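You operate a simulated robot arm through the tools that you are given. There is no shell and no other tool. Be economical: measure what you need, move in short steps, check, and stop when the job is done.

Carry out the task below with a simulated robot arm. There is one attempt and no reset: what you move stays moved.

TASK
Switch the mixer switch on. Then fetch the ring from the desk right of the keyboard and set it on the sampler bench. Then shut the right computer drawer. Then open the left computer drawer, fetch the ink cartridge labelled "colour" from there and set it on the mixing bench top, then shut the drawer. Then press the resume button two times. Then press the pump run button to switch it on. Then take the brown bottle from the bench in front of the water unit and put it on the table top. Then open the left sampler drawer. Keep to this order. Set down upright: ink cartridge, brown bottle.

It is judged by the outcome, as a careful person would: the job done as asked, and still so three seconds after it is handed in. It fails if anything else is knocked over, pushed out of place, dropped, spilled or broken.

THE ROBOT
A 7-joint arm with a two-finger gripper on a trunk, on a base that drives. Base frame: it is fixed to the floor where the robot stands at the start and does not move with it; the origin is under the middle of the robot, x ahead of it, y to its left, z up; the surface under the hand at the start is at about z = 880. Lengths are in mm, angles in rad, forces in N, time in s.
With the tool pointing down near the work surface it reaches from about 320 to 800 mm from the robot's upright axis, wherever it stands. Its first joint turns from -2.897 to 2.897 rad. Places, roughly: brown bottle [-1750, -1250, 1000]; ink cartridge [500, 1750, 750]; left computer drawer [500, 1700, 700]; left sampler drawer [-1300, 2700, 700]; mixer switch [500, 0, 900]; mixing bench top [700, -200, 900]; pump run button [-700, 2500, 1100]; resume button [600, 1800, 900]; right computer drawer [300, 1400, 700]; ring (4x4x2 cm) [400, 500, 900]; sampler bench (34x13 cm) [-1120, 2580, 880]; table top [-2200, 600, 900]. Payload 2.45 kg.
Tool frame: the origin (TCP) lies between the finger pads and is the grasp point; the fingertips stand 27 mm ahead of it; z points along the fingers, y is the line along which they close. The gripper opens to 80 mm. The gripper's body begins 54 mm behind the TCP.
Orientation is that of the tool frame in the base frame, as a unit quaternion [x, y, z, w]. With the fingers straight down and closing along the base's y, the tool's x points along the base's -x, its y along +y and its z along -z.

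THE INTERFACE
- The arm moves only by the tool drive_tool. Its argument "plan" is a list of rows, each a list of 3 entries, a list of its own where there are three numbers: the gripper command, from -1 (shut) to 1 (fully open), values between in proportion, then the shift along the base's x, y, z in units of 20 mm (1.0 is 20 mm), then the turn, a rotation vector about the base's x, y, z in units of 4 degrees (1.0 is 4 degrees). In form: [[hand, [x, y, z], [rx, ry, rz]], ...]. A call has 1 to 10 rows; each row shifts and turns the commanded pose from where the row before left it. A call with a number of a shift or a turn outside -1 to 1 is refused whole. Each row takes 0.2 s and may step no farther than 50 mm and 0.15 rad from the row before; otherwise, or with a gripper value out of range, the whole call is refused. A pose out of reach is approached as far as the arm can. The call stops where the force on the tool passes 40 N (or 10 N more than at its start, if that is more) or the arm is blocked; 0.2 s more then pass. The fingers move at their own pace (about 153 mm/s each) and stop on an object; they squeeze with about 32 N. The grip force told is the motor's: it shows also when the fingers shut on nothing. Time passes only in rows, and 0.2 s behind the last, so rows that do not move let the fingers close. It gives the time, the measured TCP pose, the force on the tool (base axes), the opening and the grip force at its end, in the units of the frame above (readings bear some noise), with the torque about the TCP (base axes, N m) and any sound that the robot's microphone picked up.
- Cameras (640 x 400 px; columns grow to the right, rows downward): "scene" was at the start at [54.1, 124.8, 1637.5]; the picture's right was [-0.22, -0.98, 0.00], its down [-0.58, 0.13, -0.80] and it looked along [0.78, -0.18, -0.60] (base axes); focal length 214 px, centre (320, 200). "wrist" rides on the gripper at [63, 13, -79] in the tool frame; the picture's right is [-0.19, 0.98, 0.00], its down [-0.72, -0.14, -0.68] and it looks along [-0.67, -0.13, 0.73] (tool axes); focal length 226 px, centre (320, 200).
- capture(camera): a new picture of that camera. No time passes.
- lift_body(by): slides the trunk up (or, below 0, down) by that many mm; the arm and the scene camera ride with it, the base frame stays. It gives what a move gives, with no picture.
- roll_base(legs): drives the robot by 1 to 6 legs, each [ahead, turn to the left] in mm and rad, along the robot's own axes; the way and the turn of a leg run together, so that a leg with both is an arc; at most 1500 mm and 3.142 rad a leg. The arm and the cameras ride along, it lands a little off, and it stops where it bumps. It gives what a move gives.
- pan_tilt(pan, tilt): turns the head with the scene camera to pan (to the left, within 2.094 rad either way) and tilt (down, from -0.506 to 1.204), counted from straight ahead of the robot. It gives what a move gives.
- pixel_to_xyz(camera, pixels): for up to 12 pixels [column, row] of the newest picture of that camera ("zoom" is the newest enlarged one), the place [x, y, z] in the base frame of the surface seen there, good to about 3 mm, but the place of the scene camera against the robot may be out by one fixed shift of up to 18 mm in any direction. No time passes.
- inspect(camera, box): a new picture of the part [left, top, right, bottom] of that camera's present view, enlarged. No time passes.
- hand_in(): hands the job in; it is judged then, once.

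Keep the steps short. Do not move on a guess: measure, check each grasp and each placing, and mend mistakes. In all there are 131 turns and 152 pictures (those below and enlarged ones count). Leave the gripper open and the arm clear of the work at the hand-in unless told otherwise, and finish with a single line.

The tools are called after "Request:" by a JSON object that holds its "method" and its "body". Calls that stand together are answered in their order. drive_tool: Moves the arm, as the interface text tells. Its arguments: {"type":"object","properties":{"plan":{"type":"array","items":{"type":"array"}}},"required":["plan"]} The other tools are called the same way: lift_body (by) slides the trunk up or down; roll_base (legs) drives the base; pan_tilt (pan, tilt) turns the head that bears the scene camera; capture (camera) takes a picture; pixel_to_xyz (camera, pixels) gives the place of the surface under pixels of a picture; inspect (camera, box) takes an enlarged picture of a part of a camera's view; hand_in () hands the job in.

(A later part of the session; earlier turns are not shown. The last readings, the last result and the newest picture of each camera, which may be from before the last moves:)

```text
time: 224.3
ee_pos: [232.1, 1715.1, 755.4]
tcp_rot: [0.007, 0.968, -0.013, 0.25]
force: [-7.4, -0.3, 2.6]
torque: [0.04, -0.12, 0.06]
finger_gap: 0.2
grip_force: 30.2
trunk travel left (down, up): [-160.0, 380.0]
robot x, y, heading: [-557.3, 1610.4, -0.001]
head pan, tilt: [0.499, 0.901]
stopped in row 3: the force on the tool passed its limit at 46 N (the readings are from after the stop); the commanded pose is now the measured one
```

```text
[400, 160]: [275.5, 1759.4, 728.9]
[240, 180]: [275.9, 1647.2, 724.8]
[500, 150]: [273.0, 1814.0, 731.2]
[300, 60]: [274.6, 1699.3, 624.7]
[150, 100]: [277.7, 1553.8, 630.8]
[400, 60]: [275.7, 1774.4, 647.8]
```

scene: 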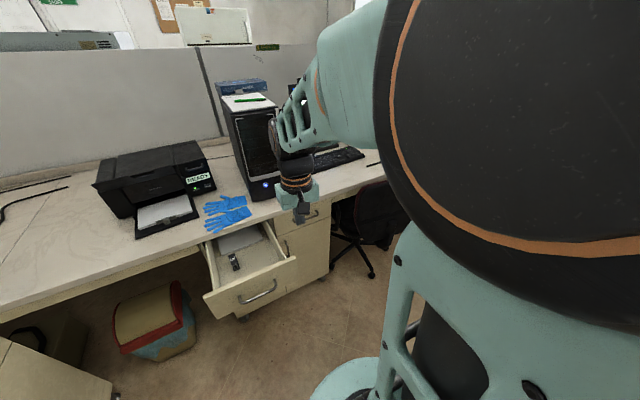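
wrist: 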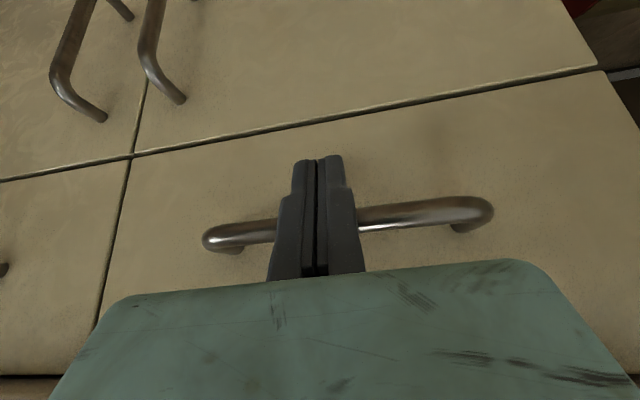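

Flush at x ≈ 275: the left drawer is shut. Next the resume button on the printer. I back off, straighten the hand and raise it.

Request:
{"method": "drive_tool", "body": {"plan": [[-1, [-1, 0, 0], [0, 0, 0]], [-1, [-1, 0, 0], [0, 0, 0]], [-1, [-1, 0, 1], [0, 1, 0]], [-1, [-1, 0, 1], [0, 1, 0]], [-1, [-1, 0, 1], [0, 1, 0]], [-1, [-1, 0, 1], [0, 1, 0]], [-1, [-0.5, 0, 1], [0, 1, 0]], [-1, [0, 0, 1], [0, 1, 0]], [-1, [0, 0, 1], [0, 1, 0]], [-1, [0, 0, 1], [0, 0.3, 0]]]}}

Request:
{"method": "drive_tool", "body": {"plan": [[-1, [-1, 0, 1], [0, 0, 0]], [-1, [-1, 0, 1], [0, 0, 0]], [-1, [-1, 0, 1], [0, 0, 0]], [-1, [-1, 0, 1], [0, 0, 0]], [-1, [-1, 0, 1], [0, 0, 0]], [-1, [-1, 0, 1], [0, 0, 0]], [-1, [-1, 0, 1], [0, 0, 0]], [-1, [-1, 0, 1], [0, 0, 0]], [-1, [-1, 0, 1], [0, 0, 0]], [-1, [-1, 0, 1], [0, 0, 0]]]}}

Request:
{"method": "lift_body", "body": {"by": 130}}

Request:
{"method": "inspect", "body": {"camera": "scene", "box": [80, 130, 240, 250]}}

```text
time: 226.5
ee_pos: [102.8, 1713.8, 914.3]
tcp_rot: [0.003, 1.0, -0.015, -0.002]
force: [0.4, -0.3, -0.8]
torque: [0.02, 0.0, 0.0]
finger_gap: 0.0
grip_force: 29.7
trunk travel left (down, up): [-160.0, 380.0]
robot x, y, heading: [-553.5, 1614.3, -0.005]
head pan, tilt: [0.499, 0.901]
```

```text
time: 228.7
ee_pos: [-100.1, 1713.4, 1116.2]
tcp_rot: [0.004, 1.0, -0.014, -0.002]
force: [-0.9, 0.3, 0.5]
torque: [-0.01, 0.01, 0.02]
finger_gap: 0.0
grip_force: 29.8
trunk travel left (down, up): [-160.0, 380.0]
robot x, y, heading: [-557.4, 1614.3, -0.007]
head pan, tilt: [0.499, 0.901]
```

```text
time: 230.2
ee_pos: [-97.4, 1712.9, 1245.6]
tcp_rot: [0.003, 1.0, -0.015, -0.003]
force: [0.5, -0.1, 0.1]
torque: [-0.02, -0.02, -0.03]
finger_gap: 0.1
grip_force: 29.2
trunk travel left (down, up): [-290.0, 250.0]
robot x, y, heading: [-558.3, 1608.7, -0.004]
head pan, tilt: [0.499, 0.901]
```

```text
3.33 times, centred on (160, 190) of scene
```

zoom: 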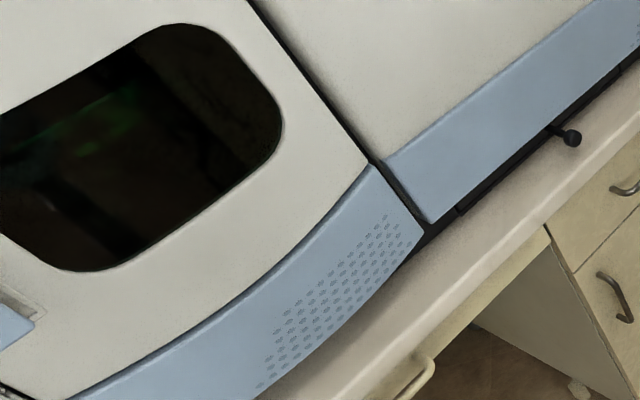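

Now I drive 430 mm ahead to bring the printer into reach, and look at its panel.

Request:
{"method": "roll_base", "body": {"legs": [[430, 0]]}}

Request:
{"method": "capture", "body": {"camera": "wrist"}}

Request:
{"method": "pan_tilt", "body": {"pan": 0.2, "tilt": 0.8}}

Request:
{"method": "capture", "body": {"camera": "scene"}}

```text
time: 232.8
ee_pos: [327.3, 1707.8, 1245.1]
tcp_rot: [0.007, 1.0, -0.016, -0.003]
force: [-0.1, -0.1, -0.6]
torque: [0.02, -0.01, -0.02]
finger_gap: 0.3
grip_force: 29.8
trunk travel left (down, up): [-290.0, 250.0]
robot x, y, heading: [-131.1, 1611.0, -0.011]
head pan, tilt: [0.499, 0.901]
```

```text
66 pictures are left
```

wrist: 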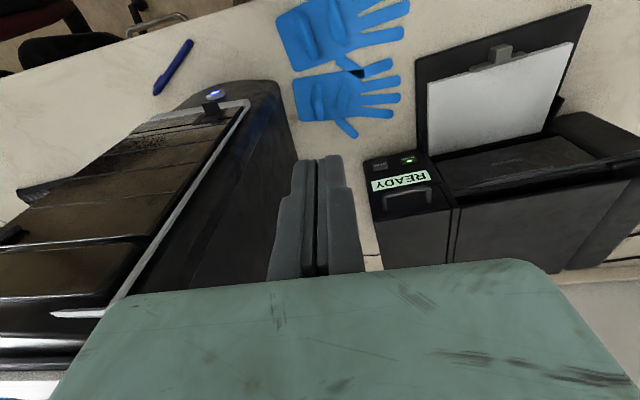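

```text
time: 233.7
ee_pos: [327.7, 1707.9, 1245.8]
tcp_rot: [0.007, 1.0, -0.014, -0.003]
force: [0.2, 0.9, -0.5]
torque: [0.0, 0.01, -0.03]
finger_gap: 0.0
grip_force: 29.4
trunk travel left (down, up): [-290.0, 250.0]
robot x, y, heading: [-131.3, 1609.3, -0.008]
head pan, tilt: [0.201, 0.799]
```

```text
65 pictures are left
```

scene: 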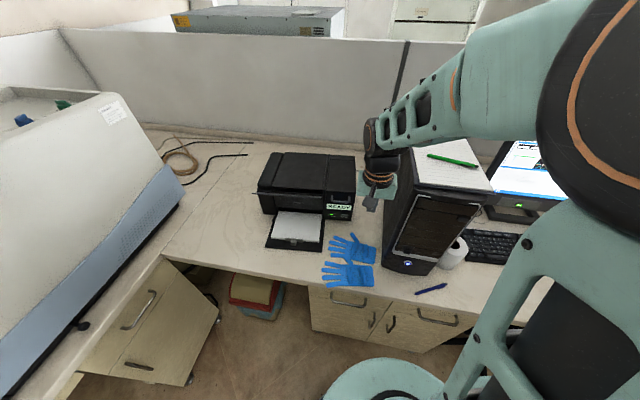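

I enlarge the printer panel at (400,170) in the wrist view and measure the buttons.

Request:
{"method": "inspect", "body": {"camera": "wrist", "box": [355, 140, 455, 220]}}

Request:
{"method": "inspect", "body": {"camera": "scene", "box": [310, 180, 370, 230]}}

Request:
{"method": "pixel_to_xyz", "body": {"camera": "wrist", "pixels": [[379, 164], [409, 160], [400, 181], [372, 165], [387, 164], [379, 160], [379, 168], [365, 165], [430, 150], [390, 230], [290, 110], [250, 85]]}}

```text
5.00 times, centred on (405, 180) of wrist
```

zoom: 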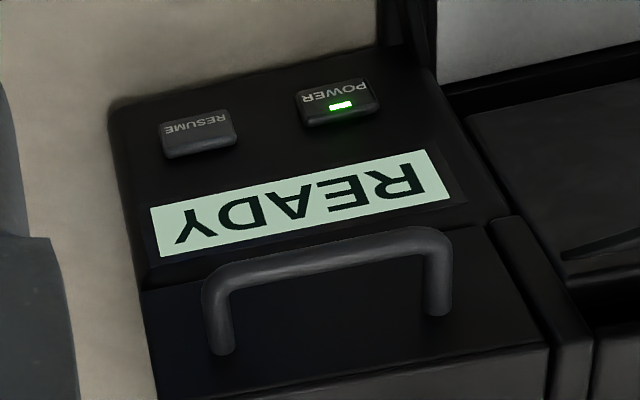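

```text
8.00 times, centred on (340, 205) of scene
```

zoom: 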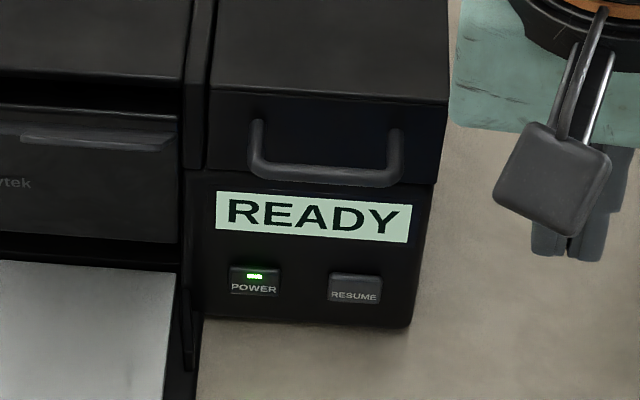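

```text
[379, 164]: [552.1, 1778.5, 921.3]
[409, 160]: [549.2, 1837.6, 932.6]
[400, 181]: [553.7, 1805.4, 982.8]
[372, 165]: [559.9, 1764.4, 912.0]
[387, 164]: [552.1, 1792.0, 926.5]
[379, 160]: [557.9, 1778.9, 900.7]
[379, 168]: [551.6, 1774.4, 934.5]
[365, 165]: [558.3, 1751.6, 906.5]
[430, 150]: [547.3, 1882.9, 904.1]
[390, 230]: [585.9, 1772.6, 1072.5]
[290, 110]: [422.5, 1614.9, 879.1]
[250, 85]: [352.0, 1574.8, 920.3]
```

The RESUME button is on the printer's upright front at about (552,1778,922); POWER is 59 mm to its left. I tilt the hand 44° forward while moving to in front of it.

Request:
{"method": "drive_tool", "body": {"plan": [[-1, [0.5, 0.35, -1], [0.2, -1, 0.1]], [-1, [0.5, 0.35, -1], [0.2, -1, 0.1]], [-1, [0.5, 0.35, -1], [0, -1, 0]], [-1, [0.5, 0.35, -1], [0, -1, 0]], [-1, [0.5, 0.35, -1], [0, -1, 0]], [-1, [0.5, 0.35, -1], [0, -1, 0]], [-1, [0.5, 0.35, -1], [0, -1, 0]], [-1, [0.5, 0.35, -1], [0, -1, 0]], [-1, [0.5, 0.35, -1], [0, -1, 0]], [-1, [0.5, 0.35, -1], [0, -1, 0]]]}}

Request:
{"method": "drive_tool", "body": {"plan": [[-1, [0.5, 0, -1], [0, -1, 0]], [-1, [0.5, 0, -1], [0, 0, 0]], [-1, [0, 0, -1], [0, 0, 0]], [-1, [0, 0, -1], [0, 0, 0]], [-1, [0, 0, -0.5], [0, 0, 0]]]}}

Request:
{"method": "capture", "body": {"camera": "wrist"}}

Request:
{"method": "pixel_to_xyz", "body": {"camera": "wrist", "pixels": [[301, 162], [335, 158], [318, 200], [318, 100]]}}

```text
time: 235.8
ee_pos: [427.1, 1778.4, 1044.6]
tcp_rot: [0.001, 0.94, -0.001, 0.34]
force: [0.1, -0.1, -0.6]
torque: [-0.05, -0.01, -0.01]
finger_gap: 0.0
grip_force: 29.7
trunk travel left (down, up): [-290.0, 250.0]
robot x, y, heading: [-128.0, 1614.7, -0.006]
head pan, tilt: [0.201, 0.799]
```

```text
time: 237.1
ee_pos: [445.5, 1777.8, 954.9]
tcp_rot: [0.001, 0.928, 0.0, 0.372]
force: [0.2, -0.8, -0.4]
torque: [0.0, -0.03, 0.01]
finger_gap: 0.1
grip_force: 29.9
trunk travel left (down, up): [-290.0, 250.0]
robot x, y, heading: [-131.1, 1611.8, -0.007]
head pan, tilt: [0.201, 0.799]
```

```text
62 pictures are left
```

wrist: 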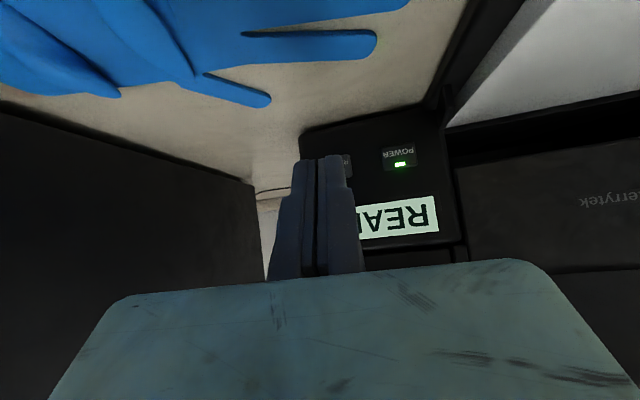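

```text
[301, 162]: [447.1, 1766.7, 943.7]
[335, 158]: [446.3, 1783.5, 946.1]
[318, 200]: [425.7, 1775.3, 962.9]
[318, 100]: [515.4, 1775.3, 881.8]
```

I must correct myself: in the enlarged view RESUME spans columns 387–402, not 379. In the present view its edge peeks out at (347,165), right behind the fingers. I measure again.

Request:
{"method": "pixel_to_xyz", "body": {"camera": "wrist", "pixels": [[348, 160], [349, 170], [386, 160], [400, 158], [414, 158], [400, 148], [400, 170], [349, 152], [349, 178], [310, 140]]}}

Request:
{"method": "inspect", "body": {"camera": "wrist", "box": [280, 110, 460, 260]}}

Request:
{"method": "inspect", "body": {"camera": "scene", "box": [310, 180, 370, 230]}}

```text
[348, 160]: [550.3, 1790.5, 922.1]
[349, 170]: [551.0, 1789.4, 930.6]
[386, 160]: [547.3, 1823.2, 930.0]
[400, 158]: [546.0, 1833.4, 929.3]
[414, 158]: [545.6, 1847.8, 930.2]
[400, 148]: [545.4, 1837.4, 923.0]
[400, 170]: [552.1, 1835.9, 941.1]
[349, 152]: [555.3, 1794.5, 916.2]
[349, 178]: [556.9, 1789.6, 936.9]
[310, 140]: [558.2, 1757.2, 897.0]
```

```text
2.67 times, centred on (370, 185) of wrist
```

zoom: 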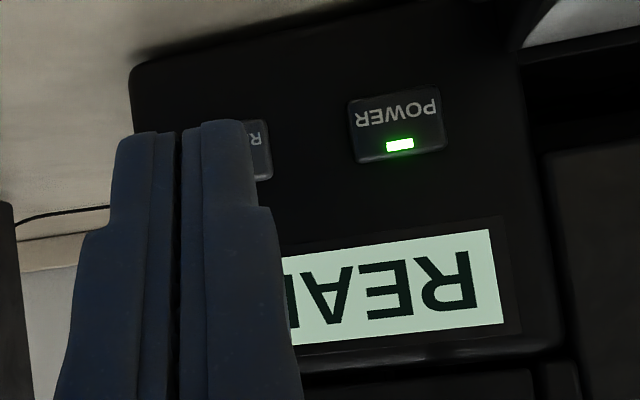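

```text
8.00 times, centred on (340, 205) of scene
```

zoom: 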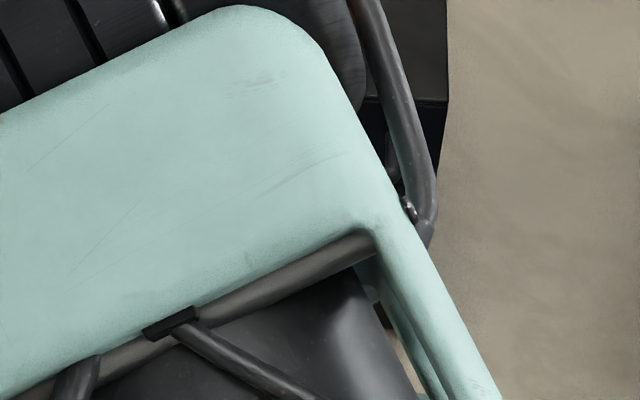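

RESUME: y 1766–1794, z 917–936, face x ≈ 550; so y 1778 is right. I go down to z 934 and forward to x ≈ 513.

Request:
{"method": "drive_tool", "body": {"plan": [[-1, [0.4, 0.05, -0.5], [0, 0, 0]], [-1, [1, 0, -0.5], [0, 0, 0]], [-1, [1, 0, 0], [0, 0, 0]], [-1, [0.9, 0, 0], [0, 0, 0]], [-1, [0, 0, 0], [0, 0, 0]]]}}

Request:
{"method": "inspect", "body": {"camera": "wrist", "box": [260, 100, 460, 260]}}

```text
time: 238.2
ee_pos: [513.3, 1778.2, 937.8]
tcp_rot: [0.001, 0.928, -0.001, 0.372]
force: [0.1, 0.6, -0.8]
torque: [-0.02, -0.01, 0.01]
finger_gap: 0.2
grip_force: 30.2
trunk travel left (down, up): [-290.0, 250.0]
robot x, y, heading: [-125.9, 1613.2, -0.009]
head pan, tilt: [0.201, 0.799]
```

```text
2.50 times, centred on (360, 180) of wrist
```

zoom: 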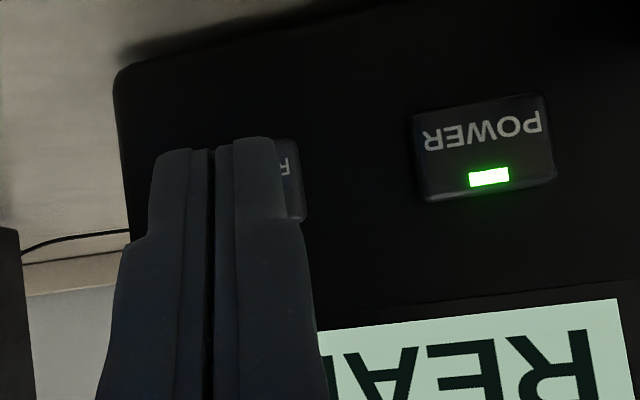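

Lined up. Now small steps forward, watching for force and a click.

Request:
{"method": "drive_tool", "body": {"plan": [[-1, [0.2, 0.1, -0.1], [0, 0, 0]], [-1, [0.2, 0, 0], [0, 0, 0]], [-1, [0.15, 0, 0], [0, 0, 0]], [-1, [0.15, 0, 0], [0, 0, 0]], [-1, [0.15, 0, 0], [0, 0, 0]]]}}

```text
time: 239.4
ee_pos: [529.6, 1781.0, 932.7]
tcp_rot: [0.001, 0.928, 0.001, 0.372]
force: [0.4, -0.1, -0.1]
torque: [-0.03, 0.0, 0.01]
finger_gap: 0.0
grip_force: 29.7
trunk travel left (down, up): [-290.0, 250.0]
robot x, y, heading: [-131.0, 1611.1, -0.009]
head pan, tilt: [0.201, 0.799]
```

Request:
{"method": "drive_tool", "body": {"plan": [[-1, [0.15, 0, 0], [0, 0, 0]], [-1, [0.1, 0, 0], [0, 0, 0]], [-1, [0.1, 0, 0], [0, 0, 0]], [-1, [0, 0, 0], [0, 0, 0]]]}}

Request:
{"method": "inspect", "body": {"camera": "wrist", "box": [260, 100, 460, 260]}}

```text
time: 240.4
ee_pos: [537.6, 1780.4, 934.2]
tcp_rot: [0.001, 0.928, 0.0, 0.372]
force: [0.1, 0.0, -0.8]
torque: [-0.02, 0.02, -0.04]
finger_gap: 0.1
grip_force: 29.8
trunk travel left (down, up): [-290.0, 250.0]
robot x, y, heading: [-133.4, 1619.8, -0.004]
head pan, tilt: [0.201, 0.799]
```

```text
2.50 times, centred on (360, 180) of wrist
```

zoom: 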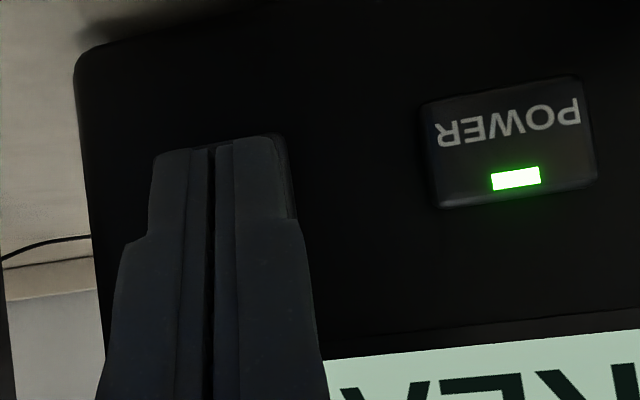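

No contact yet, so the effective tip is short; I lower 5 mm to stay on the button's middle and go on.

Request:
{"method": "drive_tool", "body": {"plan": [[-1, [0, 0, -0.25], [0, 0, 0]], [-1, [0.1, 0, 0], [0, 0, 0]], [-1, [0.1, 0, 0], [0, 0, 0]], [-1, [0.1, 0, 0], [0, 0, 0]], [-1, [0, 0, 0], [0, 0, 0]]]}}

```text
time: 241.7
ee_pos: [543.1, 1780.1, 927.6]
tcp_rot: [0.002, 0.929, -0.001, 0.371]
force: [-9.4, 1.7, -4.4]
torque: [0.01, 0.12, 0.06]
finger_gap: 6.1
grip_force: 29.7
trunk travel left (down, up): [-290.0, 250.0]
robot x, y, heading: [-130.1, 1607.4, -0.008]
head pan, tilt: [0.201, 0.799]
heard: click
```

A click: first press. I check the panel, then back off 10 mm.

Request:
{"method": "drive_tool", "body": {"plan": [[-1, [-0.3, 0, 0], [0, 0, 0]], [-1, [-0.5, 0, 0], [0, 0, 0]], [-1, [0, 0, 0], [0, 0, 0]]]}}

Request:
{"method": "capture", "body": {"camera": "wrist"}}

```text
time: 242.4
ee_pos: [528.6, 1780.6, 929.6]
tcp_rot: [0.001, 0.928, -0.001, 0.374]
force: [-0.1, -0.5, -0.5]
torque: [-0.01, 0.0, 0.02]
finger_gap: 0.0
grip_force: 29.4
trunk travel left (down, up): [-290.0, 250.0]
robot x, y, heading: [-132.3, 1609.6, -0.006]
head pan, tilt: [0.201, 0.799]
```

```text
57 pictures are left
```

wrist: 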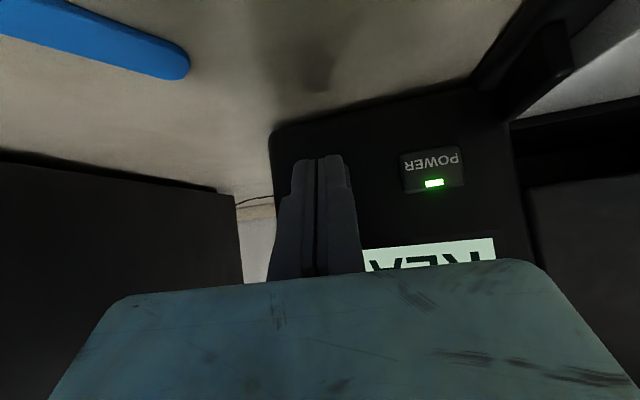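

Now the second press, the same way.

Request:
{"method": "drive_tool", "body": {"plan": [[-1, [0.4, 0, -0.05], [0, 0, 0]], [-1, [0.1, 0, 0], [0, 0, 0]], [-1, [0.1, 0, 0], [0, 0, 0]], [-1, [0.1, 0, 0], [0, 0, 0]], [-1, [0.1, 0, 0], [0, 0, 0]]]}}

```text
time: 243.7
ee_pos: [542.4, 1780.5, 927.3]
tcp_rot: [0.001, 0.929, 0.0, 0.37]
force: [-8.6, -3.1, -2.9]
torque: [-0.02, 0.08, -0.04]
finger_gap: 6.2
grip_force: 29.3
trunk travel left (down, up): [-290.0, 250.0]
robot x, y, heading: [-133.1, 1610.4, -0.007]
head pan, tilt: [0.201, 0.799]
heard: click
```

Second click heard. I back off and raise the arm, straightening the hand.

Request:
{"method": "drive_tool", "body": {"plan": [[-1, [-1, 0, 0], [0, 0, 0]], [-1, [-1, 0, 0], [0, 0, 0]], [-1, [-1, 0, 0.5], [0, 0, 0]], [-1, [-1, 0, 1], [0, 0, 0]], [-1, [-1, 0, 1], [0, 1, 0]], [-1, [-1, -0.3, 1], [0, 1, 0]], [-1, [-1, -0.3, 1], [0, 1, 0]], [-1, [-1, -0.3, 1], [0, 1, 0]], [-1, [-1, -0.3, 1], [0, 1, 0]], [-1, [-0.5, -0.3, 1], [0, 1, 0]]]}}

Request:
{"method": "drive_tool", "body": {"plan": [[-1, [-0.5, -0.3, 1], [0, 1, 0]], [-1, [-0.5, -0.3, 1], [0, 1, 0]], [-1, [-0.5, -0.3, 1], [0, 1, 0]], [-1, [0, -0.3, 1], [0, 1, 0]], [-1, [0, -0.3, 1], [0, 0.9, 0]], [-1, [0, -0.3, 1], [0, 0, 0]], [-1, [0, -0.3, 1], [0, 0, 0]], [-1, [0, -0.3, 0], [0, 0, 0]]]}}

Request:
{"method": "roll_base", "body": {"legs": [[-550, 0]]}}

```text
time: 245.8
ee_pos: [352.1, 1747.5, 1080.1]
tcp_rot: [0.001, 0.985, 0.0, 0.17]
force: [0.3, 0.2, 0.2]
torque: [0.01, -0.02, -0.01]
finger_gap: 0.0
grip_force: 29.8
trunk travel left (down, up): [-290.0, 250.0]
robot x, y, heading: [-129.7, 1613.2, -0.008]
head pan, tilt: [0.201, 0.799]
```

```text
time: 247.7
ee_pos: [323.1, 1703.2, 1219.1]
tcp_rot: [0.001, 1.0, 0.001, 0.001]
force: [0.2, 0.8, -0.8]
torque: [0.0, -0.01, 0.0]
finger_gap: 0.0
grip_force: 29.7
trunk travel left (down, up): [-290.0, 250.0]
robot x, y, heading: [-130.6, 1613.6, -0.007]
head pan, tilt: [0.201, 0.799]
```

```text
time: 250.9
ee_pos: [-242.5, 1707.7, 1218.9]
tcp_rot: [0.0, 1.0, -0.001, 0.001]
force: [-0.4, -0.7, -0.3]
torque: [-0.02, 0.01, 0.0]
finger_gap: 0.1
grip_force: 30.4
trunk travel left (down, up): [-290.0, 250.0]
robot x, y, heading: [-697.8, 1619.6, -0.005]
head pan, tilt: [0.201, 0.799]
```

I turn to face the instrument bench (+y) and look at the pump.

Request:
{"method": "roll_base", "body": {"legs": [[0, 1.575], [250, 0]]}}

Request:
{"method": "pan_tilt", "body": {"pan": 0.4, "tilt": 0.6}}

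Request:
{"method": "capture", "body": {"camera": "scene"}}

Request:
{"method": "capture", "body": {"camera": "wrist"}}

```text
time: 256.6
ee_pos: [-763.6, 2328.6, 1219.1]
tcp_rot: [-0.694, 0.72, 0.0, 0.0]
force: [0.8, -0.2, -0.4]
torque: [-0.01, 0.0, 0.03]
finger_gap: 0.0
grip_force: 29.6
trunk travel left (down, up): [-290.0, 250.0]
robot x, y, heading: [-686.1, 1872.5, 1.529]
head pan, tilt: [0.201, 0.799]
```

```text
time: 257.3
ee_pos: [-763.1, 2329.6, 1218.2]
tcp_rot: [-0.694, 0.72, 0.0, 0.001]
force: [-0.3, 0.0, 0.1]
torque: [-0.01, 0.01, -0.01]
finger_gap: 0.0
grip_force: 29.5
trunk travel left (down, up): [-290.0, 250.0]
robot x, y, heading: [-688.0, 1869.2, 1.534]
head pan, tilt: [0.4, 0.6]
```

```text
56 pictures are left
```

scene: 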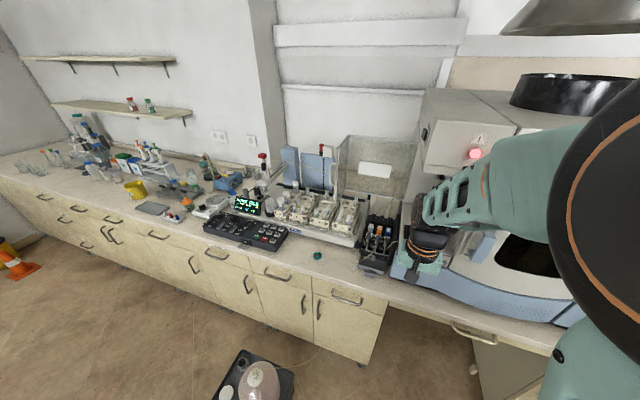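

```text
55 pictures are left
```

wrist: 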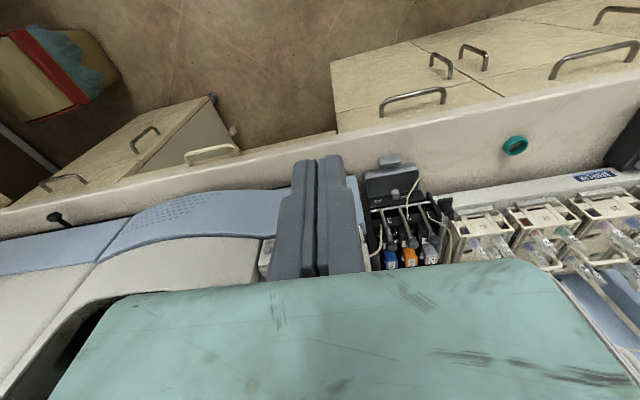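

The ring is fine at (515,145). The pump's panel hides behind my fingers, so I move the arm 130 mm to -x for a view.

Request:
{"method": "drive_tool", "body": {"plan": [[-1, [-1, 0, 0.3], [0, 0, 0]], [-1, [-1, 0, 0.3], [0, 0, 0]], [-1, [-1, 0, 0.3], [0, 0, 0]], [-1, [-1, 0, 0.3], [0, 0, 0]], [-1, [-1, 0, 0.3], [0, 0, 0]], [-1, [-1, 0, 0], [0, 0, 0]]]}}

Request:
{"method": "capture", "body": {"camera": "wrist"}}

Request:
{"method": "inspect", "body": {"camera": "wrist", "box": [120, 130, 360, 290]}}

Request:
{"method": "inspect", "body": {"camera": "scene", "box": [340, 180, 480, 300]}}

```text
time: 258.7
ee_pos: [-885.2, 2328.4, 1247.0]
tcp_rot: [-0.694, 0.72, -0.001, 0.002]
force: [-0.4, -0.4, -0.3]
torque: [0.0, 0.0, 0.02]
finger_gap: 0.0
grip_force: 30.2
trunk travel left (down, up): [-290.0, 250.0]
robot x, y, heading: [-685.4, 1871.5, 1.526]
head pan, tilt: [0.4, 0.6]
```

```text
54 pictures are left
```

wrist: 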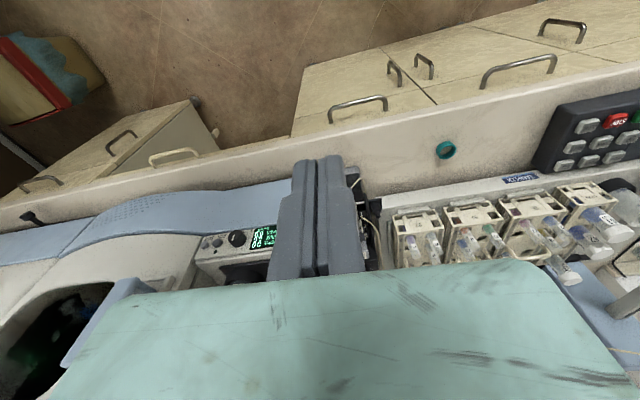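

```text
2.50 times, centred on (240, 210) of wrist
```

zoom: 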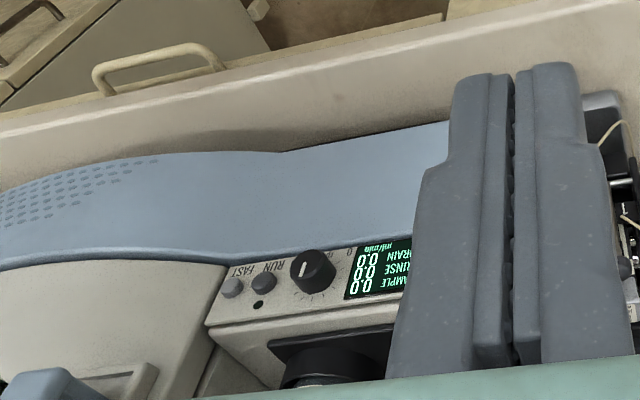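

```text
3.33 times, centred on (410, 240) of scene
```

zoom: 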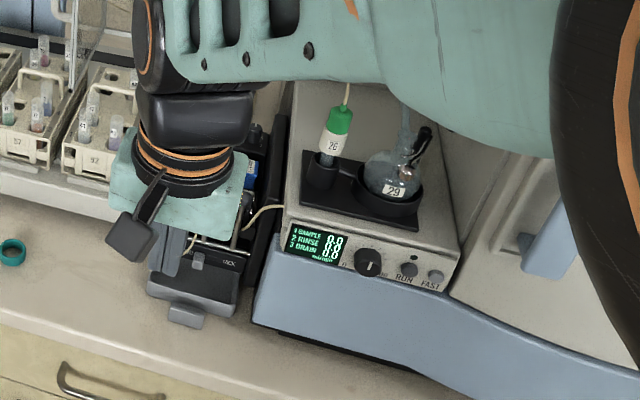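

The RUN button shows at wrist (225.6,243), FAST right next at (212,245). A flask and a tube stand behind. I measure.

Request:
{"method": "pixel_to_xyz", "body": {"camera": "zoom", "pixels": [[408, 270], [436, 276], [368, 262], [408, 257], [408, 285], [325, 243], [440, 292], [390, 200], [338, 135], [330, 290], [455, 330], [300, 210]]}}

Request:
{"method": "pixel_to_xyz", "body": {"camera": "wrist", "pixels": [[225, 243], [226, 246], [212, 245], [224, 240], [224, 251], [244, 238], [220, 235], [220, 225], [265, 238], [230, 256]]}}

```text
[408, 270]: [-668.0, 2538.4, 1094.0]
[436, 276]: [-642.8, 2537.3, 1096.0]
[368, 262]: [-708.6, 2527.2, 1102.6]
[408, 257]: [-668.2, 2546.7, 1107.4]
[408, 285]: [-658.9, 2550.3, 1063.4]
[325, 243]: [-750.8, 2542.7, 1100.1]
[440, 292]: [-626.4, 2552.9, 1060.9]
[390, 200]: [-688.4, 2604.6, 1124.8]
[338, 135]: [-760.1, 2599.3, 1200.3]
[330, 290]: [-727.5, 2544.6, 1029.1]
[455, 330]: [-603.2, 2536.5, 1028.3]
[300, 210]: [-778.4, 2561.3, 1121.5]
```

```text
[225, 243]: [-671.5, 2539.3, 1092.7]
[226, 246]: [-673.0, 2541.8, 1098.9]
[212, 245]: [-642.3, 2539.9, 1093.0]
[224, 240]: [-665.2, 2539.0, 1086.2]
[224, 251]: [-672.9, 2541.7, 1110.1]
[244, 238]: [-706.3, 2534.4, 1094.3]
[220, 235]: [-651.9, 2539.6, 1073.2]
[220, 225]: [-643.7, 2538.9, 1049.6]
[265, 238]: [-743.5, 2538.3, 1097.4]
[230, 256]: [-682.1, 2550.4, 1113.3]
```

RUN is at (-669.5,2538,1094) on an upright panel; FAST is 27 mm to the right and the knob 39 mm to the left. I tilt the hand 44° forward and come to about 85 mm in front of RUN.

Request:
{"method": "drive_tool", "body": {"plan": [[-1, [0.98, 0, 0], [1, 0, 0.5]], [-1, [0.98, 0, 0], [1, 0, 0]], [-1, [0.98, 0, 0], [1, 0, 0]], [-1, [0.98, 0.5, -0.5], [1, 0, 0]], [-1, [0.98, 0.5, -0.5], [1, 0, 0]], [-1, [0.98, 0.5, -0.5], [1, 0, 0]], [-1, [0.98, 0.5, -0.7], [1, 0, 0]], [-1, [0.98, 0.5, -0.7], [1, 0, 0]], [-1, [0.98, 0.5, -0.8], [1, 0, 0]], [-1, [0.98, 0.5, -0.8], [1, 0, 0]]]}}

Request:
{"method": "drive_tool", "body": {"plan": [[-1, [0.98, 0.5, -0.8], [1, 0, 0]], [-1, [0, 0.5, -0.8], [0, 0, 0]], [-1, [0, 0.8, -0.8], [0, 0, 0]], [-1, [0, 0, 0], [0, 0, 0]]]}}

Request:
{"method": "capture", "body": {"camera": "wrist"}}

Request:
{"method": "inspect", "body": {"camera": "wrist", "box": [220, 100, 420, 260]}}

```text
time: 260.9
ee_pos: [-687.3, 2400.9, 1154.0]
tcp_rot: [0.665, -0.664, -0.243, -0.242]
force: [0.1, -0.6, -0.4]
torque: [-0.01, -0.02, 0.02]
finger_gap: 0.0
grip_force: 29.7
trunk travel left (down, up): [-290.0, 250.0]
robot x, y, heading: [-689.4, 1871.5, 1.532]
head pan, tilt: [0.4, 0.6]
```

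```text
time: 261.9
ee_pos: [-666.1, 2433.9, 1108.3]
tcp_rot: [0.656, -0.655, -0.265, -0.265]
force: [-0.3, 0.4, 1.7]
torque: [0.01, -0.04, -0.02]
finger_gap: 0.0
grip_force: 29.7
trunk travel left (down, up): [-290.0, 250.0]
robot x, y, heading: [-687.7, 1872.1, 1.53]
head pan, tilt: [0.4, 0.6]
```

```text
51 pictures are left
```

wrist: 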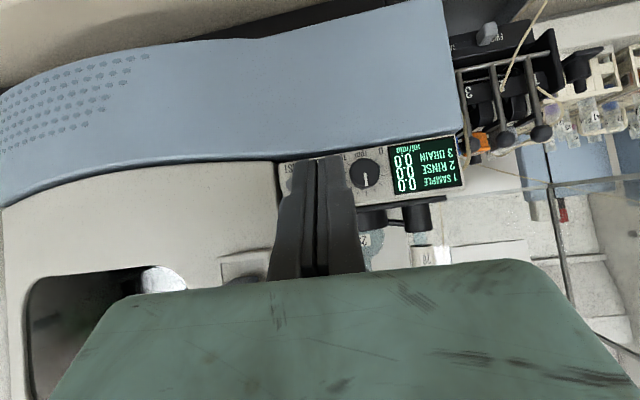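

```text
2.50 times, centred on (320, 180) of wrist
```

zoom: 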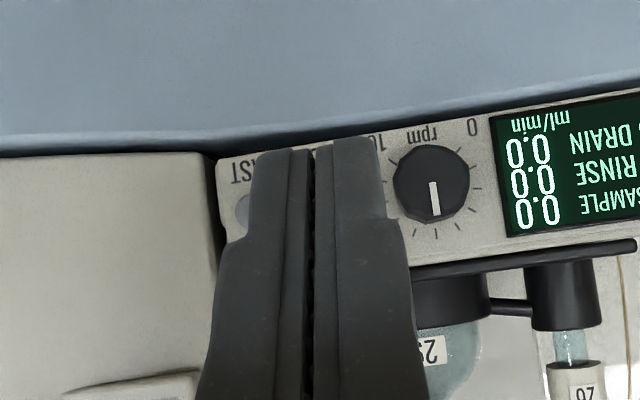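

FAST peeks out on the left, RUN is right behind the fingers. I shift 3 mm, lower to z 1095 and go forward to y ≈ 2517.

Request:
{"method": "drive_tool", "body": {"plan": [[-1, [-0.17, 0, -0.65], [0, 0, 0]], [-1, [0, 1, 0], [0, 0, 0]], [-1, [0, 1, 0], [0, 0, 0]], [-1, [0, 1, 0], [0, 0, 0]], [-1, [0, 1, 0], [0, 0, 0]], [-1, [0, 0, 0], [0, 0, 0]]]}}

Request:
{"method": "inspect", "body": {"camera": "wrist", "box": [220, 100, 420, 260]}}

Request:
{"method": "pixel_to_xyz", "body": {"camera": "zoom", "pixels": [[270, 160], [350, 150], [450, 160], [215, 200], [430, 190]]}}

```text
time: 263.3
ee_pos: [-671.7, 2510.1, 1098.3]
tcp_rot: [0.657, -0.656, -0.263, -0.263]
force: [-0.8, -27.1, -6.3]
torque: [-0.24, -0.14, 0.27]
finger_gap: 0.0
grip_force: 29.7
trunk travel left (down, up): [-290.0, 250.0]
robot x, y, heading: [-684.7, 1872.4, 1.531]
head pan, tilt: [0.4, 0.6]
```

```text
2.50 times, centred on (320, 180) of wrist
```

zoom: 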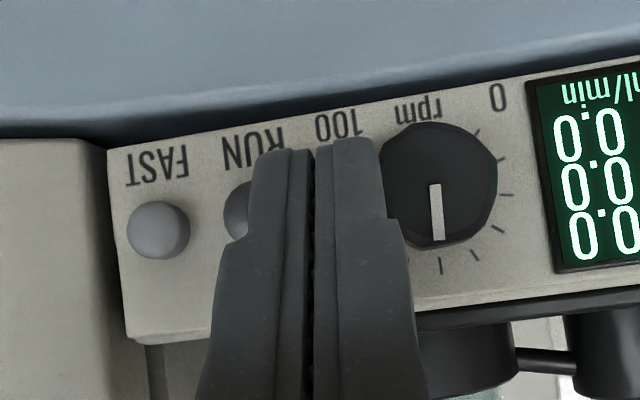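

```text
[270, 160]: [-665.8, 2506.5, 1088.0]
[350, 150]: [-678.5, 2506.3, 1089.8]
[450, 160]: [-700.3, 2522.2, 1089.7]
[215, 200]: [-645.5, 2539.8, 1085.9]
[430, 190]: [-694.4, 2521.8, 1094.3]
```

The force is the knob's edge: RUN is really a bit farther right (x ≈ -665). I back off 20 mm and shift 7 mm toward +x.

Request:
{"method": "drive_tool", "body": {"plan": [[-1, [0, -0.5, 0], [0, 0, 0]], [-1, [0, -0.7, 0], [0, 0, 0]], [-1, [0.35, 0, -0.1], [0, 0, 0]], [-1, [0, 0, 0], [0, 0, 0]]]}}

Request:
{"method": "inspect", "body": {"camera": "wrist", "box": [220, 100, 420, 260]}}

Request:
{"method": "pixel_to_xyz", "body": {"camera": "zoom", "pixels": [[265, 160], [385, 165], [245, 208], [175, 228], [158, 200], [420, 190], [395, 190], [250, 190]]}}

```text
time: 264.3
ee_pos: [-664.7, 2491.0, 1095.5]
tcp_rot: [0.656, -0.655, -0.266, -0.265]
force: [-0.3, 0.0, 0.1]
torque: [-0.02, -0.01, 0.0]
finger_gap: 0.0
grip_force: 29.4
trunk travel left (down, up): [-290.0, 250.0]
robot x, y, heading: [-685.8, 1869.4, 1.526]
head pan, tilt: [0.4, 0.6]
```

```text
2.50 times, centred on (320, 180) of wrist
```

zoom: 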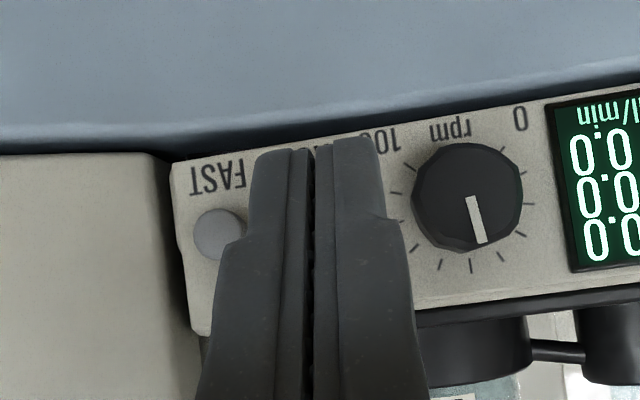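

```text
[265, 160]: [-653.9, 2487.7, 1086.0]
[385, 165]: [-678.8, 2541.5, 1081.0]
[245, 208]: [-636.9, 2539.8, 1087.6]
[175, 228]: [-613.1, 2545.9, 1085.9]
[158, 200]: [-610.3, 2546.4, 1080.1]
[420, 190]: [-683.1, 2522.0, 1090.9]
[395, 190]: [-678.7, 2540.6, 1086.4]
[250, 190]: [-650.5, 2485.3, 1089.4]
```

Now FAST is free on the left, the knob free on the right. I go forward in small steps.

Request:
{"method": "drive_tool", "body": {"plan": [[-1, [0, 0.8, 0], [0, 0, 0]], [-1, [0, 0.4, 0], [0, 0, 0]], [-1, [0, 0.2, 0], [0, 0, 0]], [-1, [0, 0.1, 0], [0, 0, 0]], [-1, [0, 0, 0], [0, 0, 0]]]}}

Request:
{"method": "inspect", "body": {"camera": "wrist", "box": [220, 100, 420, 260]}}

```text
time: 265.5
ee_pos: [-664.3, 2520.8, 1095.4]
tcp_rot: [0.656, -0.655, -0.266, -0.265]
force: [0.0, -1.7, -0.7]
torque: [-0.03, -0.04, 0.02]
finger_gap: 0.0
grip_force: 29.4
trunk travel left (down, up): [-290.0, 250.0]
robot x, y, heading: [-683.8, 1870.4, 1.535]
head pan, tilt: [0.4, 0.6]
```

```text
2.50 times, centred on (320, 180) of wrist
```

zoom: 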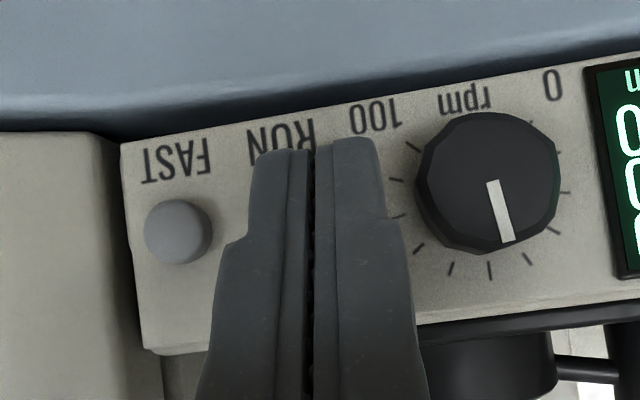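

RUN's label centre is at zoom column 283, left of the fingers. I measure FAST and the label directly in this enlarged picture.

Request:
{"method": "pixel_to_xyz", "body": {"camera": "zoom", "pixels": [[178, 232], [177, 165], [255, 150], [314, 135], [490, 180], [235, 200], [240, 225], [425, 180], [130, 250]]}}

```text
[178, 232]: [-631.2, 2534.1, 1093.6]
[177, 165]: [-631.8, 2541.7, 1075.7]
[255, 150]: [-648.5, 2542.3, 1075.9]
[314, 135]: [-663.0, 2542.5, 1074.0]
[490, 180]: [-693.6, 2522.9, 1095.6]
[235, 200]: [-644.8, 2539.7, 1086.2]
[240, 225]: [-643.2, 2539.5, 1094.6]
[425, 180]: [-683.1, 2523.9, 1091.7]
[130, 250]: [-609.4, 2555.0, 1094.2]
```

So RUN's centre is x ≈ -656 (FAST -631). I back off 12 mm, shift 8 mm and press on.

Request:
{"method": "drive_tool", "body": {"plan": [[-1, [0, -0.6, 0], [0, 0, 0]], [-1, [0.4, 0, 0], [0, 0, 0]], [-1, [0, 0.5, 0], [0, 0, 0]], [-1, [0, 0.15, 0], [0, 0, 0]], [-1, [0, 0, 0], [0, 0, 0]]]}}

Request:
{"method": "inspect", "body": {"camera": "wrist", "box": [192, 100, 448, 260]}}

```text
time: 266.7
ee_pos: [-654.8, 2523.0, 1095.2]
tcp_rot: [-0.656, 0.656, 0.264, 0.264]
force: [0.0, -1.4, -1.2]
torque: [-0.03, 0.03, 0.01]
finger_gap: 5.9
grip_force: 29.5
trunk travel left (down, up): [-290.0, 250.0]
robot x, y, heading: [-688.2, 1874.0, 1.528]
head pan, tilt: [0.4, 0.6]
heard: click
```

```text
2.50 times, centred on (320, 180) of wrist
```

zoom: 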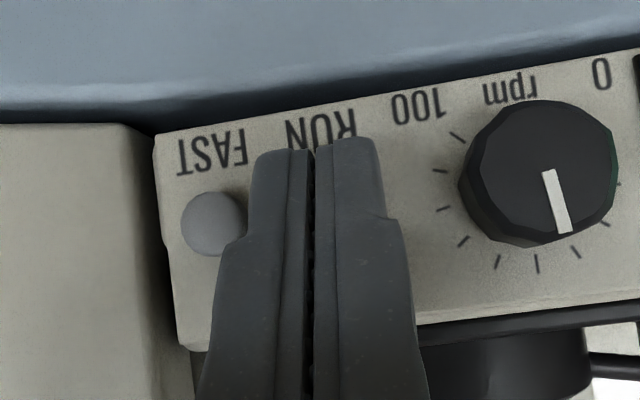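

A click. I back off 60 mm and check the lamp and display.

Request:
{"method": "drive_tool", "body": {"plan": [[-1, [0, -0.6, 0], [0, 0, 0]], [-1, [0, -1, 0], [0, 0, 0]], [-1, [0, -1, 0.5], [0, 0, 0]], [-1, [-0.6, -1, 1], [0, 0, 0]], [-1, [-1, 0, 1], [0, 0, 0]], [-1, [-1, 0, 0], [0, 0, 0]], [-1, [-1, 0, 0], [0, 0, 0]]]}}

Request:
{"method": "capture", "body": {"camera": "wrist"}}

```text
time: 268.3
ee_pos: [-727.7, 2450.8, 1146.2]
tcp_rot: [0.656, -0.655, -0.266, -0.266]
force: [0.3, 0.1, 0.3]
torque: [-0.03, -0.01, 0.0]
finger_gap: 0.0
grip_force: 29.9
trunk travel left (down, up): [-290.0, 250.0]
robot x, y, heading: [-687.4, 1870.9, 1.526]
head pan, tilt: [0.4, 0.6]
```

```text
45 pictures are left
```

wrist: 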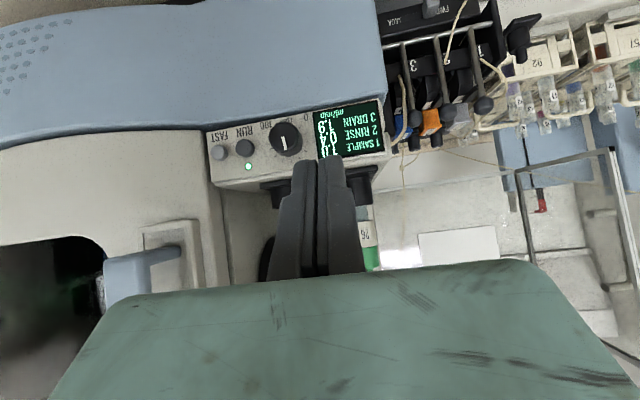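

The pump's green lamp is lit and it shows flow rates: on. I check the knob's pointer once against its scale.

Request:
{"method": "inspect", "body": {"camera": "wrist", "box": [205, 95, 405, 220]}}

```text
3.20 times, centred on (305, 158) of wrist
```

zoom: 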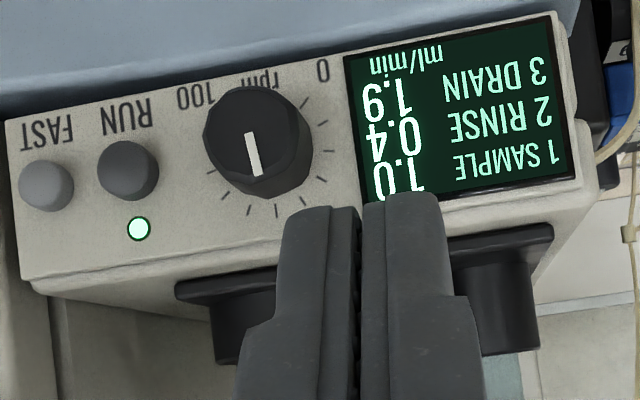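

Small parallax only; the pump is on. Next the brown bottle near (-1750,-1250). I straighten the hand, retract, reverse down the aisle and turn to face -x to look.

Request:
{"method": "drive_tool", "body": {"plan": [[-1, [0, -0.8, 0.5], [-1, 0, 0]], [-1, [0, -0.5, 0.5], [-1, 0, 0]], [-1, [0, -0.5, 0.5], [-1, 0, 0]], [-1, [0, -0.5, 0.5], [-1, 0, 0]], [-1, [0, -0.5, 0.5], [-1, 0, 0]], [-1, [0.3, -0.5, 0.5], [-1, 0, 0]], [-1, [0.3, -0.5, 0.5], [-1, 0, 0]], [-1, [0.3, -0.5, 0], [-1, 0, 0]], [-1, [0.3, -0.5, 0], [-1, 0, 0]], [-1, [0.3, -0.5, 0], [-1, 0, 0]]]}}

Request:
{"method": "drive_tool", "body": {"plan": [[-1, [0.3, 0, 0], [-1, 0, 0]], [-1, [0.3, 0, 0], [0, 0, 0]]]}}

Request:
{"method": "roll_base", "body": {"legs": [[-1500, 0], [0, 1.61]]}}

Request:
{"method": "pan_tilt", "body": {"pan": 0.7, "tilt": 0.5}}

Request:
{"method": "capture", "body": {"camera": "scene"}}

```text
time: 270.5
ee_pos: [-698.2, 2343.7, 1216.1]
tcp_rot: [0.707, -0.706, -0.024, -0.025]
force: [-0.2, 0.2, 0.7]
torque: [0.02, -0.01, 0.01]
finger_gap: 0.1
grip_force: 29.7
trunk travel left (down, up): [-290.0, 250.0]
robot x, y, heading: [-685.1, 1871.7, 1.53]
head pan, tilt: [0.4, 0.6]
```

```text
time: 271.1
ee_pos: [-686.2, 2345.1, 1217.8]
tcp_rot: [0.707, -0.707, 0.0, 0.001]
force: [0.0, -0.3, -0.4]
torque: [-0.01, -0.03, -0.01]
finger_gap: 0.0
grip_force: 29.6
trunk travel left (down, up): [-290.0, 250.0]
robot x, y, heading: [-687.0, 1869.2, 1.528]
head pan, tilt: [0.4, 0.6]
```

```text
time: 282.7
ee_pos: [-1203.1, 318.6, 1215.7]
tcp_rot: [1.0, 0.031, -0.001, -0.001]
force: [-0.3, 0.4, -0.3]
torque: [0.02, 0.02, 0.02]
finger_gap: 0.0
grip_force: 29.4
trunk travel left (down, up): [-290.0, 250.0]
robot x, y, heading: [-733.4, 347.0, -3.12]
head pan, tilt: [0.4, 0.6]
```

```text
time: 283.5
ee_pos: [-1203.5, 318.2, 1216.6]
tcp_rot: [0.999, 0.032, -0.001, 0.0]
force: [0.3, -0.3, 0.7]
torque: [-0.02, 0.01, 0.01]
finger_gap: 0.0
grip_force: 29.7
trunk travel left (down, up): [-290.0, 250.0]
robot x, y, heading: [-729.4, 348.6, -3.118]
head pan, tilt: [0.7, 0.499]
```

```text
43 pictures are left
```

scene: 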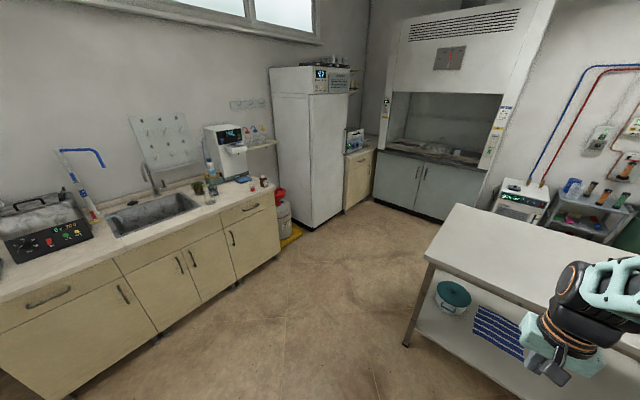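

The water unit is at (225,150), and small bottles stand before it. I enlarge and measure.

Request:
{"method": "inspect", "body": {"camera": "scene", "box": [180, 110, 300, 225]}}

Request:
{"method": "pixel_to_xyz", "body": {"camera": "scene", "pixels": [[254, 186], [263, 182], [210, 196], [198, 188], [240, 180], [278, 195], [215, 215], [170, 320], [405, 345], [430, 262], [452, 205], [520, 330]]}}

```text
3.48 times, centred on (240, 168) of scene
```

zoom: 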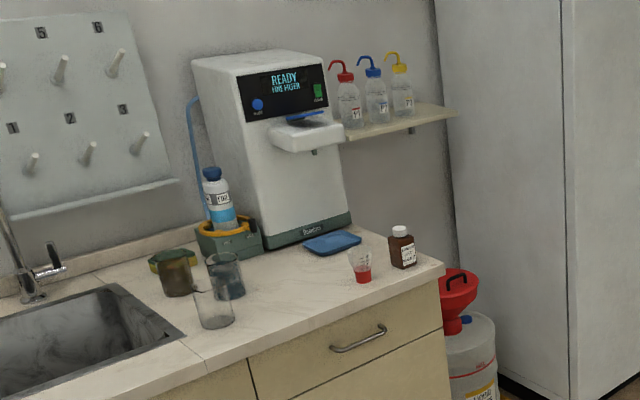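

```text
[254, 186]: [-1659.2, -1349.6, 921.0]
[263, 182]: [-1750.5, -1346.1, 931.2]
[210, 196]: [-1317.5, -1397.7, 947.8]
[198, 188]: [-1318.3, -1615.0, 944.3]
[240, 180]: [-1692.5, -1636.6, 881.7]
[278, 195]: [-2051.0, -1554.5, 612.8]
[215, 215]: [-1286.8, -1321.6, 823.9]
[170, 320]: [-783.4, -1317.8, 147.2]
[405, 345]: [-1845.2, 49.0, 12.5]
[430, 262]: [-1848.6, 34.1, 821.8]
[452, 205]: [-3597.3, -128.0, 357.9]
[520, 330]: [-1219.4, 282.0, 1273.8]
```

The brown bottle with white cap is at about (-1750,-1350), beside a red-filled cup at x -1659. I drive to (-1720,-740) facing -y.

Request:
{"method": "roll_base", "body": {"legs": [[0, 0.82], [1465, 0], [0, 0.73]]}}

Request:
{"method": "capture", "body": {"camera": "wrist"}}

```text
time: 294.8
ee_pos: [-1699.9, -1212.3, 1216.7]
tcp_rot: [0.704, 0.71, -0.001, 0.001]
force: [0.9, -0.8, 0.3]
torque: [-0.01, -0.03, 0.0]
finger_gap: 0.0
grip_force: 30.0
trunk travel left (down, up): [-290.0, 250.0]
robot x, y, heading: [-1703.7, -739.0, -1.603]
head pan, tilt: [0.7, 0.499]
```

```text
41 pictures are left
```

wrist: 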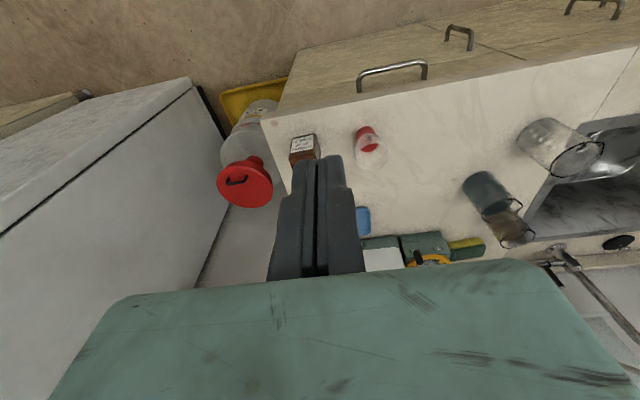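

The bottle is at (304,150). I measure it, the cup and the surroundings.

Request:
{"method": "pixel_to_xyz", "body": {"camera": "wrist", "pixels": [[294, 145], [312, 142], [302, 136], [300, 150], [303, 162], [366, 132], [366, 155], [250, 130], [270, 115], [303, 120], [355, 150]]}}

Request:
{"method": "inspect", "body": {"camera": "wrist", "box": [250, 90, 410, 190]}}

```text
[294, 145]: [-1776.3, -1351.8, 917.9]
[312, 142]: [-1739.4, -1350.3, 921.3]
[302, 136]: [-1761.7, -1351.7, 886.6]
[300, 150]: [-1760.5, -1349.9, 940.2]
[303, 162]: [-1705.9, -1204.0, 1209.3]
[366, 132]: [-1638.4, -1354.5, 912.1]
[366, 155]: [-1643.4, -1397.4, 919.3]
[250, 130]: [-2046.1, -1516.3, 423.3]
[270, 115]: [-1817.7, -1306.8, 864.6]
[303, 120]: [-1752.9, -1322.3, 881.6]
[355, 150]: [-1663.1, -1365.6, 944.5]
```

```text
4.00 times, centred on (330, 140) of wrist
```

zoom: 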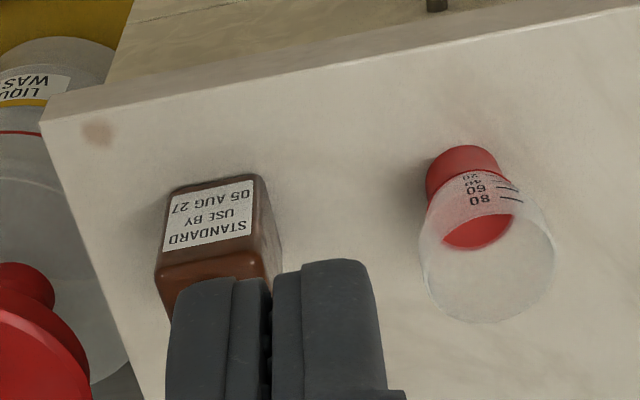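

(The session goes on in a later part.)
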